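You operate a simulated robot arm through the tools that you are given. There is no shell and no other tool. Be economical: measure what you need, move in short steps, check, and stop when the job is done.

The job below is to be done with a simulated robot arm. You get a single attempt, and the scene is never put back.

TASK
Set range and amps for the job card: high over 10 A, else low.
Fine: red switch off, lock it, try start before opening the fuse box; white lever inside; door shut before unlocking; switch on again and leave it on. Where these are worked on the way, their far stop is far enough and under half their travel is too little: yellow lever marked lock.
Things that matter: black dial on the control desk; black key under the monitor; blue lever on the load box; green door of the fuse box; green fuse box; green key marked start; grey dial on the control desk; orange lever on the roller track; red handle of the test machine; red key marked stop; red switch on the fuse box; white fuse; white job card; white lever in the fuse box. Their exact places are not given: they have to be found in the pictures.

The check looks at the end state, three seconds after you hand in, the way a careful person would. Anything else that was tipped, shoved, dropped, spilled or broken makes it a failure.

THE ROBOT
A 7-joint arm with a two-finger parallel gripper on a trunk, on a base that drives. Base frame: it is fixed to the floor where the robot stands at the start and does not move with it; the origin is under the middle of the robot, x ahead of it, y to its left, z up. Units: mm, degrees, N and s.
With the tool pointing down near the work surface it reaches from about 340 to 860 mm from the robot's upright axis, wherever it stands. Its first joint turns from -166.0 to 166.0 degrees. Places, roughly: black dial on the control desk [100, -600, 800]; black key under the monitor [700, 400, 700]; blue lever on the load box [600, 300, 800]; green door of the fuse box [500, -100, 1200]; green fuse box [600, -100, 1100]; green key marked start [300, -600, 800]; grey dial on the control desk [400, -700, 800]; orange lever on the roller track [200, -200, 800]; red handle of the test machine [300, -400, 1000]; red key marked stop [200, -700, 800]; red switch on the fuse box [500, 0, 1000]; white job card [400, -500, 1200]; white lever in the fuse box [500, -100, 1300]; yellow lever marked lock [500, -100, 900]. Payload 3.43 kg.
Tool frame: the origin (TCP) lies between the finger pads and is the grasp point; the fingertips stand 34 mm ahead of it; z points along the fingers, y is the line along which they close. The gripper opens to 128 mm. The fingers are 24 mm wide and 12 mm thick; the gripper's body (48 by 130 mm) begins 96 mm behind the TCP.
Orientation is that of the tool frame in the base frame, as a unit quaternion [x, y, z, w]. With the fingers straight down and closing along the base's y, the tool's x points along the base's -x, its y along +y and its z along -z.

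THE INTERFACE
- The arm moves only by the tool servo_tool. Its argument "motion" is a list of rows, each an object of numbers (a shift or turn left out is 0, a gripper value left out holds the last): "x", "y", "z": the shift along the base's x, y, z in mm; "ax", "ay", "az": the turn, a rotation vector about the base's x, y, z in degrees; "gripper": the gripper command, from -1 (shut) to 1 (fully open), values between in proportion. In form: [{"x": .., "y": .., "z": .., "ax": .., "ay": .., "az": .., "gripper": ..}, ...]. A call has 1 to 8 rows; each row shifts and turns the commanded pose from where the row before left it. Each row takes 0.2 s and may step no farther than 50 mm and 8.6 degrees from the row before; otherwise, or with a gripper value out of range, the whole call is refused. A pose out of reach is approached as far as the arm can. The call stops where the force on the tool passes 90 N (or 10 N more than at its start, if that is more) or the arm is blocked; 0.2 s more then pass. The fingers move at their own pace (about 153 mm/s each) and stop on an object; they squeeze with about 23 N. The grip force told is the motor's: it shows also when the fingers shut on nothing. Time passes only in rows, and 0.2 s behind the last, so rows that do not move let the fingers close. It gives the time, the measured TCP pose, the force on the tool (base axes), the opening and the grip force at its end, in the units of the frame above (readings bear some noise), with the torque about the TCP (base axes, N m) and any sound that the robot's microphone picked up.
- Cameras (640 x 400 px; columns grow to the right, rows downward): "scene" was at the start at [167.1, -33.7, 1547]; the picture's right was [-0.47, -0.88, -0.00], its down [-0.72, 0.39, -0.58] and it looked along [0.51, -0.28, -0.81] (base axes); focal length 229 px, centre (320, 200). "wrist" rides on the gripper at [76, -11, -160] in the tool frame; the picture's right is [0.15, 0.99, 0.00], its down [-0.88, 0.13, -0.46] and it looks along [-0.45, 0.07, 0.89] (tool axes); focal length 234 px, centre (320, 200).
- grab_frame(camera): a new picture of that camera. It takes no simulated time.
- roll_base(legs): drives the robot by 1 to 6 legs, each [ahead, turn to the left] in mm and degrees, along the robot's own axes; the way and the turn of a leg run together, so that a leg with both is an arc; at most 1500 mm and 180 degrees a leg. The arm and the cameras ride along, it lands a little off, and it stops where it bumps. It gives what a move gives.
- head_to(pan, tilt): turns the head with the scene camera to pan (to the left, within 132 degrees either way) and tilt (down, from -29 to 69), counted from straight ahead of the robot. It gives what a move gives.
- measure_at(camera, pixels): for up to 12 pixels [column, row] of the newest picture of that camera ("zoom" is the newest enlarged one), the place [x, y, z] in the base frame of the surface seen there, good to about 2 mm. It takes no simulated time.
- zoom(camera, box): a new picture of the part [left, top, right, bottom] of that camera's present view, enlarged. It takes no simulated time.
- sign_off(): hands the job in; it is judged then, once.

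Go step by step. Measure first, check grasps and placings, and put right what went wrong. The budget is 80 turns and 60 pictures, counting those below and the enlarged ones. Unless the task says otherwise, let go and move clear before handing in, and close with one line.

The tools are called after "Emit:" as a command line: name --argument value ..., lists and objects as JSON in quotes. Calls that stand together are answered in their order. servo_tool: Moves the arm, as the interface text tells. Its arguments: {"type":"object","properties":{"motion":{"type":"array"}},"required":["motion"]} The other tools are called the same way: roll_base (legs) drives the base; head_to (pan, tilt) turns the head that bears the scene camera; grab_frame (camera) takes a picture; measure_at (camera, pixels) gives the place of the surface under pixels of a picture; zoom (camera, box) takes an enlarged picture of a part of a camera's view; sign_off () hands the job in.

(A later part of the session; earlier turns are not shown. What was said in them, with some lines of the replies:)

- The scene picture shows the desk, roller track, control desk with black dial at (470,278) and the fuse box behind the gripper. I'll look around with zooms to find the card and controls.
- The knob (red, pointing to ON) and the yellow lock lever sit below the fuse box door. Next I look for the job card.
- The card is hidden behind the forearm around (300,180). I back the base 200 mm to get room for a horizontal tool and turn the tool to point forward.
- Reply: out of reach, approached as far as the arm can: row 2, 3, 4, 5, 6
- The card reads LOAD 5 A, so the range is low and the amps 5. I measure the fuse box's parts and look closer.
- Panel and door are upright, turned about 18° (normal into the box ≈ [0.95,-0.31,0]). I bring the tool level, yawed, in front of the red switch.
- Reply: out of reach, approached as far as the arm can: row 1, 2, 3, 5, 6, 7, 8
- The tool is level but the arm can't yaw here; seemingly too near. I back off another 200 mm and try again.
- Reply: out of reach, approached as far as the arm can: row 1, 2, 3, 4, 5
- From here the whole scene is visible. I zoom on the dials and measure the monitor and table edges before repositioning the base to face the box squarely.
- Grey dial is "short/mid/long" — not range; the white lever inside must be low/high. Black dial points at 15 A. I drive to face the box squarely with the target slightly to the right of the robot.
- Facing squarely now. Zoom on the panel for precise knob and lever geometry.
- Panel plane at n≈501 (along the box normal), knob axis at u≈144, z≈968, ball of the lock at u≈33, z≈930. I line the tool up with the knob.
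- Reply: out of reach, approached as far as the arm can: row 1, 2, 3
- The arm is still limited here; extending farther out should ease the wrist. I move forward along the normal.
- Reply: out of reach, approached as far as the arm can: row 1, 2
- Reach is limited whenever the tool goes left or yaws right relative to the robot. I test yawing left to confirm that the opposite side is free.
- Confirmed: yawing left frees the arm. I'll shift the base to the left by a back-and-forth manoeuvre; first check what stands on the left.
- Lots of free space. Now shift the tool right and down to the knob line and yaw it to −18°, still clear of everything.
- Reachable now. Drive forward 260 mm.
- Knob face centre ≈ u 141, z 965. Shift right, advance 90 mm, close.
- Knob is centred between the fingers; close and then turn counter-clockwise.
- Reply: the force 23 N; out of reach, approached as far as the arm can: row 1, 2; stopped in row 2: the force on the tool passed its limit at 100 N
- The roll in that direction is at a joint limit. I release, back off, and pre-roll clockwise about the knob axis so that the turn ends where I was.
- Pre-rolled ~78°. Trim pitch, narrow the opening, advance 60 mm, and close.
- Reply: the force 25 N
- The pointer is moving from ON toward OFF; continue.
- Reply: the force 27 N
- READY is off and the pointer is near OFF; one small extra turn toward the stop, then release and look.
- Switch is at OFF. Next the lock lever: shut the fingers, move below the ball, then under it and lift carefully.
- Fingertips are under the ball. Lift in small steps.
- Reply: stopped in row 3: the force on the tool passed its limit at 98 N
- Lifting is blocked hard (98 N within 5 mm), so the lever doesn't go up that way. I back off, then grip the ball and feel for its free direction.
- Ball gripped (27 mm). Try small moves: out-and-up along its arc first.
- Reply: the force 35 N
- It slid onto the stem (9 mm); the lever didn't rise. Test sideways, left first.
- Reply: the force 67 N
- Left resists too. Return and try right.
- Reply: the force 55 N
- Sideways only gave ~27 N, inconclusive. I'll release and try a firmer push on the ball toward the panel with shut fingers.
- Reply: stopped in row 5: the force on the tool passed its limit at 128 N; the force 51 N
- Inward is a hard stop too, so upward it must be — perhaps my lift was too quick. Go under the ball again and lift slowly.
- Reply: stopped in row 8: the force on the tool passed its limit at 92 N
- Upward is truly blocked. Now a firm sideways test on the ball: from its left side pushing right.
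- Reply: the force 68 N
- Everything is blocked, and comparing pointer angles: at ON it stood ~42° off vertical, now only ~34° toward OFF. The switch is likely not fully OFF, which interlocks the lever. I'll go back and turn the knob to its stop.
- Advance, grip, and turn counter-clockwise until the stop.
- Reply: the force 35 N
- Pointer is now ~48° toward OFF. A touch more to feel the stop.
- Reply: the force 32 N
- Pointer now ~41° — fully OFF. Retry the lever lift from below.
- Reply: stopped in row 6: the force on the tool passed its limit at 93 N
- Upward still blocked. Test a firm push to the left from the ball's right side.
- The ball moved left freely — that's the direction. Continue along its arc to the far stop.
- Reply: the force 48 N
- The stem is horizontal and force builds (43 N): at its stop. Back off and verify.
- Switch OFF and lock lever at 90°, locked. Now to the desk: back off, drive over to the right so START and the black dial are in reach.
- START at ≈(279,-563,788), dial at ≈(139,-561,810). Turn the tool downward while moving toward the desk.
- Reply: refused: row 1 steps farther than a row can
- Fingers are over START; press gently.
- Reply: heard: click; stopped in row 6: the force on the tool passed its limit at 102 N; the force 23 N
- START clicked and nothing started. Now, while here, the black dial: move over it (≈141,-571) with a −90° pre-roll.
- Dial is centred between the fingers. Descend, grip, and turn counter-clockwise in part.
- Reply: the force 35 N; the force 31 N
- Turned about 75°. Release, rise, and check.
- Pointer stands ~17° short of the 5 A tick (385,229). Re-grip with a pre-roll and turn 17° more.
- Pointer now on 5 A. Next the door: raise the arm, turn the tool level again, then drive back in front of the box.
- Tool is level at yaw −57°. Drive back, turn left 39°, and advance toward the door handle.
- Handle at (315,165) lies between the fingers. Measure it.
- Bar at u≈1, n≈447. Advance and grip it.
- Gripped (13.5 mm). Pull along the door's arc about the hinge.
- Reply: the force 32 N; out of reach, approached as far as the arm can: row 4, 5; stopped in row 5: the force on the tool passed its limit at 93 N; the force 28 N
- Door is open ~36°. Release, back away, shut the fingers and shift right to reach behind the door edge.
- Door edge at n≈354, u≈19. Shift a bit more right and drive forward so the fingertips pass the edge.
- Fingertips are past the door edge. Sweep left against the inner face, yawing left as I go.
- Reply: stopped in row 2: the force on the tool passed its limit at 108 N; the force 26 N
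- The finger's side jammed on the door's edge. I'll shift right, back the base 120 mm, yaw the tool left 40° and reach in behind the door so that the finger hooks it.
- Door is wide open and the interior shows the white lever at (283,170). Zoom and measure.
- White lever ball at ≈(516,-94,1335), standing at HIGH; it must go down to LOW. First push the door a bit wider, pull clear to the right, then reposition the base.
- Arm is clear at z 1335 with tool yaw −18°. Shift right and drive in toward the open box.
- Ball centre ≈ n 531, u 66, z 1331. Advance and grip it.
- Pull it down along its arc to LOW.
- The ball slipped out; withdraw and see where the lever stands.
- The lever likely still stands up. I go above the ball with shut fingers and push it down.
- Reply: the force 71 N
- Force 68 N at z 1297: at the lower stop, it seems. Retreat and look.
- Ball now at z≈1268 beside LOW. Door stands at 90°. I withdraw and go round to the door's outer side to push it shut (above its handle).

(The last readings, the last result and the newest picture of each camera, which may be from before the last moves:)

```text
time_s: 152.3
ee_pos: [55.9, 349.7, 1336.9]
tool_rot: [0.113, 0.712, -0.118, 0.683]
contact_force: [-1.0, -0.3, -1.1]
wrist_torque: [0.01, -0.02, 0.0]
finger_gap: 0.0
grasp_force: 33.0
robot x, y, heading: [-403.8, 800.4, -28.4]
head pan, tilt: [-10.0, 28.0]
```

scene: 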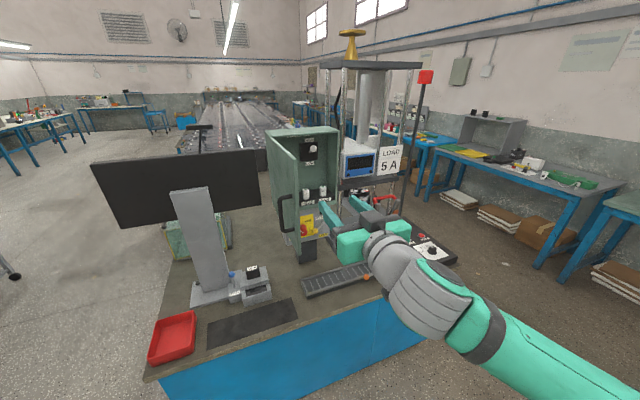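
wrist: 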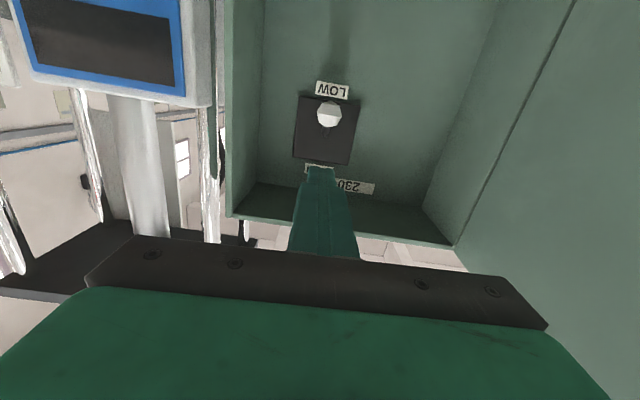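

TCP is at n −55, u 350; drive forward 310 mm to come alongside the door's outer face.

Emit:
roll_base --legs '[[310, 0]]'

Emit:
grab_frame --camera "scene"

```text
time_s: 154.4
ee_pos: [325.7, 202.1, 1337.0]
tool_rot: [0.113, 0.712, -0.118, 0.683]
contact_force: [-1.0, 0.2, 0.1]
wrist_torque: [-0.02, 0.01, 0.01]
finger_gap: 0.0
grasp_force: 33.1
robot x, y, heading: [-130.6, 650.6, -28.5]
head pan, tilt: [-10.0, 28.0]
```

```text
4 pictures are left
```

scene: 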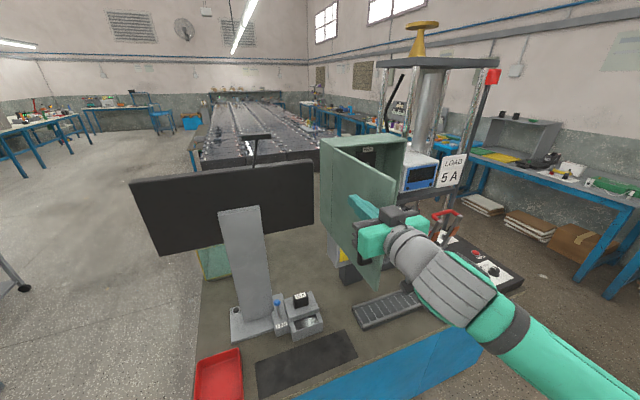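

The finger is outside the door. Sweep right and forward to swing it shut.

Emit:
servo_tool --motion '[{"x": -1.8, "y": -22.7}, {"x": -1.8, "y": -22.7}, {"x": -1.8, "y": -22.7}, {"x": -1.8, "y": -22.7}, {"x": -1.8, "y": -22.7}, {"x": -1.8, "y": -22.7}]'

Emit:
servo_tool --motion '[{"x": 8.9, "y": -19.7}, {"x": 8.9, "y": -19.7}, {"x": 8.9, "y": -19.7}, {"x": 8.9, "y": -19.7}, {"x": 8.9, "y": -19.7}]'

```text
time_s: 155.8
ee_pos: [316.0, 66.3, 1336.6]
tool_rot: [0.112, 0.712, -0.118, 0.683]
contact_force: [0.1, 0.2, 0.4]
wrist_torque: [0.03, 0.0, 0.0]
finger_gap: 0.0
grasp_force: 33.0
robot x, y, heading: [-133.5, 654.9, -28.5]
head pan, tilt: [-10.0, 28.0]
```

```text
time_s: 157.0
ee_pos: [360.5, -33.7, 1337.0]
tool_rot: [0.113, 0.711, -0.118, 0.684]
contact_force: [-0.8, 0.1, 0.8]
wrist_torque: [-0.01, -0.02, 0.0]
finger_gap: 0.0
grasp_force: 33.2
robot x, y, heading: [-127.5, 651.6, -28.3]
head pan, tilt: [-10.0, 28.0]
5 turns are left
```

Only a few turns remain, so I bundle steps: push the door fully home with the base, back away, drive round to the front of the panel, and lower the arm there.

Emit:
roll_base --legs '[[104, 0]]'

Emit:
roll_base --legs '[[-265, 0], [0, -50], [225, 0], [0, 50], [65, 0]]'

Emit:
servo_tool --motion '[{"x": 7.2, "y": 22.2, "z": -40}, {"x": 7.2, "y": 22.2, "z": -40}, {"x": 7.2, "y": 22.2, "z": -40}, {"x": 7.2, "y": 22.2, "z": -40}, {"x": 7.2, "y": 22.2, "z": -40}, {"x": 7.2, "y": 22.2, "z": -40}, {"x": 7.2, "y": 22.2, "z": -40}, {"x": 7.2, "y": 22.2, "z": -40}]'

Emit:
grab_frame --camera "scene"

Emit:
measure_at --camera "scene" --pixels '[[300, 190], [310, 230], [270, 200], [285, 250]]'

```text
time_s: 158.2
ee_pos: [449.9, -80.5, 1336.4]
tool_rot: [0.112, 0.713, -0.118, 0.682]
contact_force: [-58.4, 42.6, -13.8]
wrist_torque: [-0.33, -0.12, 0.97]
finger_gap: 0.4
grasp_force: 32.6
robot x, y, heading: [-41.4, 603.5, -28.4]
head pan, tilt: [-10.0, 28.0]
```

```text
time_s: 167.1
ee_pos: [309.7, -205.4, 1335.5]
tool_rot: [0.114, 0.713, -0.119, 0.682]
contact_force: [-0.3, 0.8, 0.7]
wrist_torque: [0.0, 0.03, -0.01]
finger_gap: 0.0
grasp_force: 32.2
robot x, y, heading: [-179.6, 481.9, -28.7]
head pan, tilt: [-10.0, 28.0]
```

```text
time_s: 168.9
ee_pos: [367.5, -26.7, 1013.7]
tool_rot: [0.115, 0.713, -0.12, 0.682]
contact_force: [-0.3, -0.3, -1.0]
wrist_torque: [-0.02, 0.04, 0.0]
finger_gap: 0.1
grasp_force: 32.6
robot x, y, heading: [-181.6, 482.1, -28.9]
head pan, tilt: [-10.0, 28.0]
```

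```text
3 pictures are left
```

scene: 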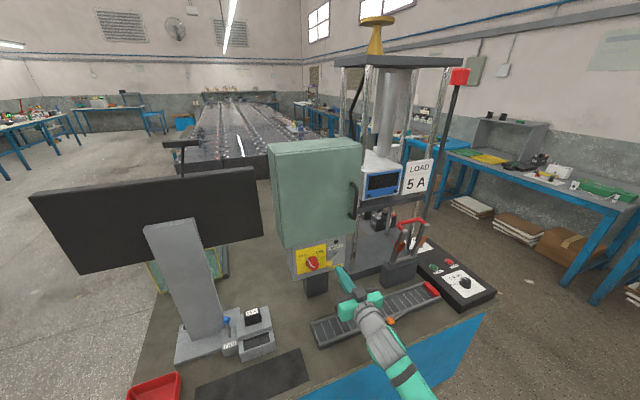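

```text
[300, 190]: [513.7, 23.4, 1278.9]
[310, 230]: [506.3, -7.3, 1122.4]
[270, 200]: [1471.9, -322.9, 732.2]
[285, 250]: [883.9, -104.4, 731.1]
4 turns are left
```

Door is shut flush (face n≈482, pushed home with ~70 N). Now unlock: push the yellow ball from above-left back down and right to its stop, then back off and line up with the knob.

Emit:
servo_tool --motion '[{"x": 28.1, "y": -9.1}, {"x": 28.1, "y": -9.1}, {"x": 28.1, "y": -9.1}, {"z": -18}, {"x": 0.3, "y": 1, "z": -13}, {"z": -13}, {"x": -1.2, "y": -3.8, "z": -14}]'

Emit:
servo_tool --motion '[{"x": -1.5, "y": -4.8, "z": -12}, {"x": -2.8, "y": -8.6, "z": -12}, {"x": -3.1, "y": -9.5, "z": -8}, {"x": -2.2, "y": -6.7}, {"x": -2.2, "y": -6.7}, {"x": -1.5, "y": -4.8}]'

Emit:
servo_tool --motion '[{"x": 4, "y": 12}, {"x": -28.5, "y": 9.3}, {"x": -28.5, "y": 9.3}, {"x": -28.5, "y": 9.3, "gripper": 0.1}, {"x": 8, "y": 24.5, "z": 14}, {"x": 8, "y": 24.5, "z": 14}, {"x": 8, "y": 24.5, "z": 13}]'

Emit:
grab_frame --camera "wrist"

```text
time_s: 170.5
ee_pos: [450.4, -56.6, 956.2]
tool_rot: [0.114, 0.713, -0.119, 0.682]
contact_force: [0.3, -0.5, 0.3]
wrist_torque: [-0.04, 0.01, 0.02]
finger_gap: 0.0
grasp_force: 33.3
robot x, y, heading: [-175.9, 482.6, -28.9]
head pan, tilt: [-10.0, 28.0]
```

```text
time_s: 171.9
ee_pos: [441.2, -85.7, 925.5]
tool_rot: [0.108, 0.714, -0.113, 0.683]
contact_force: [-2.7, 60.7, -3.6]
wrist_torque: [0.25, 0.08, 1.26]
finger_gap: 0.0
grasp_force: 33.0
robot x, y, heading: [-181.2, 480.3, -28.5]
head pan, tilt: [-10.0, 28.0]
```

```text
time_s: 173.5
ee_pos: [378.6, 12.6, 967.0]
tool_rot: [0.114, 0.713, -0.12, 0.682]
contact_force: [-0.4, 0.2, -0.6]
wrist_torque: [0.03, -0.02, 0.03]
finger_gap: 70.5
grasp_force: 0.1
robot x, y, heading: [-181.7, 478.5, -28.7]
head pan, tilt: [-10.0, 28.0]
```

```text
2 pictures are left
3 turns are left
```

wrist: 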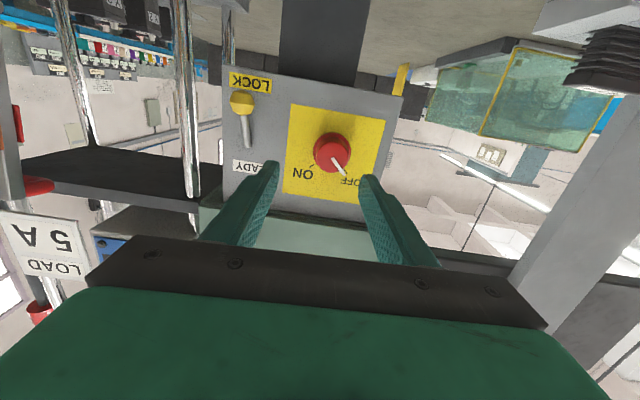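

The lever hangs down at its stop again. Now grip the knob and turn it clockwise back to ON in two bites, then back off and look.

Emit:
servo_tool --motion '[{"x": 3.7, "y": 11.4, "z": -2}, {"x": 24, "y": -7.8}, {"x": 24, "y": -7.8}, {"x": 24, "y": -7.8}, {"x": 24, "y": -7.8}, {"gripper": -1}, {}, {}]'

Emit:
servo_tool --motion '[{"ax": 8, "ay": -2.6}, {"ax": 8, "ay": -2.6}, {"ax": 8, "ay": -2.6}, {"ax": 8, "ay": -2.6}, {"ax": 8, "ay": -2.6}, {"ax": 8, "ay": -2.6}, {"ax": 8, "ay": -2.6}]'

Emit:
servo_tool --motion '[{"gripper": 0.1}, {}, {"ax": -8, "ay": 2.6}, {"ax": -8, "ay": 2.6}, {"ax": -8, "ay": 2.6}, {"ax": -8, "ay": 2.6}, {"ax": -8, "ay": 2.6}, {"ax": -8, "ay": 2.6}]'

Emit:
servo_tool --motion '[{"gripper": -1}, {}, {}, {"ax": 8, "ay": -2.6}, {"ax": 8, "ay": -2.6}, {"ax": 8, "ay": -2.6}, {"ax": 8, "ay": -2.6}, {"ax": 8, "ay": -2.6}]'

Emit:
servo_tool --motion '[{"gripper": 0.1}, {}, {"x": -28.5, "y": 9.3}, {"x": -28.5, "y": 9.3}, {"x": -28.5, "y": 9.3}, {"ax": -8, "ay": 2.6}, {"ax": -8, "ay": 2.6}, {"ax": -8, "ay": 2.6}]'

Emit:
zoom --camera "wrist" --box '[150, 30, 450, 240]'

```text
time_s: 175.3
ee_pos: [479.5, -3.6, 964.6]
tool_rot: [0.114, 0.713, -0.119, 0.681]
contact_force: [-0.8, 0.1, -3.0]
wrist_torque: [-0.19, -0.68, 1.36]
finger_gap: 42.0
grasp_force: 45.3
robot x, y, heading: [-182.4, 484.7, -29.0]
head pan, tilt: [-10.0, 28.0]
```

```text
time_s: 176.9
ee_pos: [480.3, -5.1, 964.9]
tool_rot: [0.436, 0.573, 0.248, 0.649]
contact_force: [-8.9, 15.3, 3.4]
wrist_torque: [-0.32, -0.89, 0.74]
finger_gap: 41.7
grasp_force: 45.0
robot x, y, heading: [-180.8, 479.2, -29.1]
head pan, tilt: [-10.0, 28.0]
```

```text
time_s: 178.7
ee_pos: [479.9, -5.9, 962.9]
tool_rot: [0.165, 0.704, -0.069, 0.688]
contact_force: [-0.2, -0.2, 0.6]
wrist_torque: [0.01, -0.01, 0.01]
finger_gap: 70.4
grasp_force: 0.1
robot x, y, heading: [-178.2, 481.8, -28.8]
head pan, tilt: [-10.0, 28.0]
```

```text
time_s: 180.5
ee_pos: [480.4, -4.6, 964.5]
tool_rot: [0.395, 0.603, 0.197, 0.664]
contact_force: [9.6, 6.3, 6.1]
wrist_torque: [-0.73, -0.5, 1.02]
finger_gap: 42.0
grasp_force: 44.8
robot x, y, heading: [-179.1, 477.9, -28.9]
head pan, tilt: [-10.0, 28.0]
```

```text
time_s: 182.3
ee_pos: [392.8, 23.5, 964.3]
tool_rot: [0.259, 0.675, 0.039, 0.69]
contact_force: [0.3, -0.2, 0.1]
wrist_torque: [-0.02, -0.04, 0.03]
finger_gap: 70.4
grasp_force: 0.0
robot x, y, heading: [-182.5, 482.6, -28.8]
head pan, tilt: [-10.0, 28.0]
```

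```text
1.90 times, centred on (300, 135) of wrist
2 turns are left
```

zoom: 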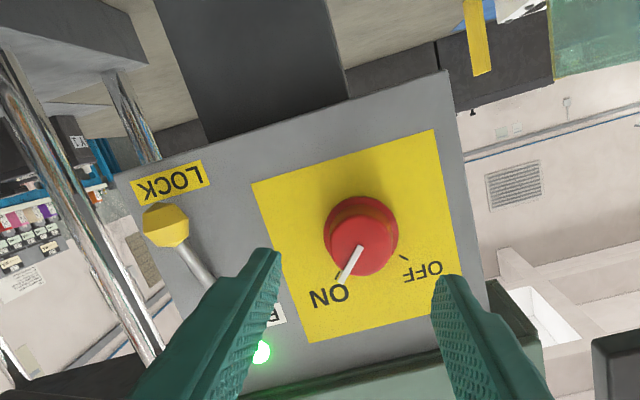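

The pointer is at ON (43°), READY shines green, the lock lever is down and the door is shut. I move clear and hand in.

Emit:
servo_tool --motion '[{"x": -28.5, "y": 9.3}, {"x": -28.5, "y": 9.3}]'

Emit:
sign_off

```text
time_s: 182.9
ee_pos: [336.2, 42.4, 965.3]
tool_rot: [0.261, 0.675, 0.039, 0.689]
contact_force: [0.1, -0.4, -0.1]
wrist_torque: [0.0, -0.01, -0.05]
finger_gap: 70.5
grasp_force: 0.0
robot x, y, heading: [-176.4, 479.8, -28.5]
head pan, tilt: [-10.0, 28.0]
```

```text
The job is handed in.
```

For the card's 5 A load, the black dial is at 5 A and the white lever at LOW; START was tried under lock before the box was opened, the door is shut, the lock is released and the red switch is back ON with READY lit.
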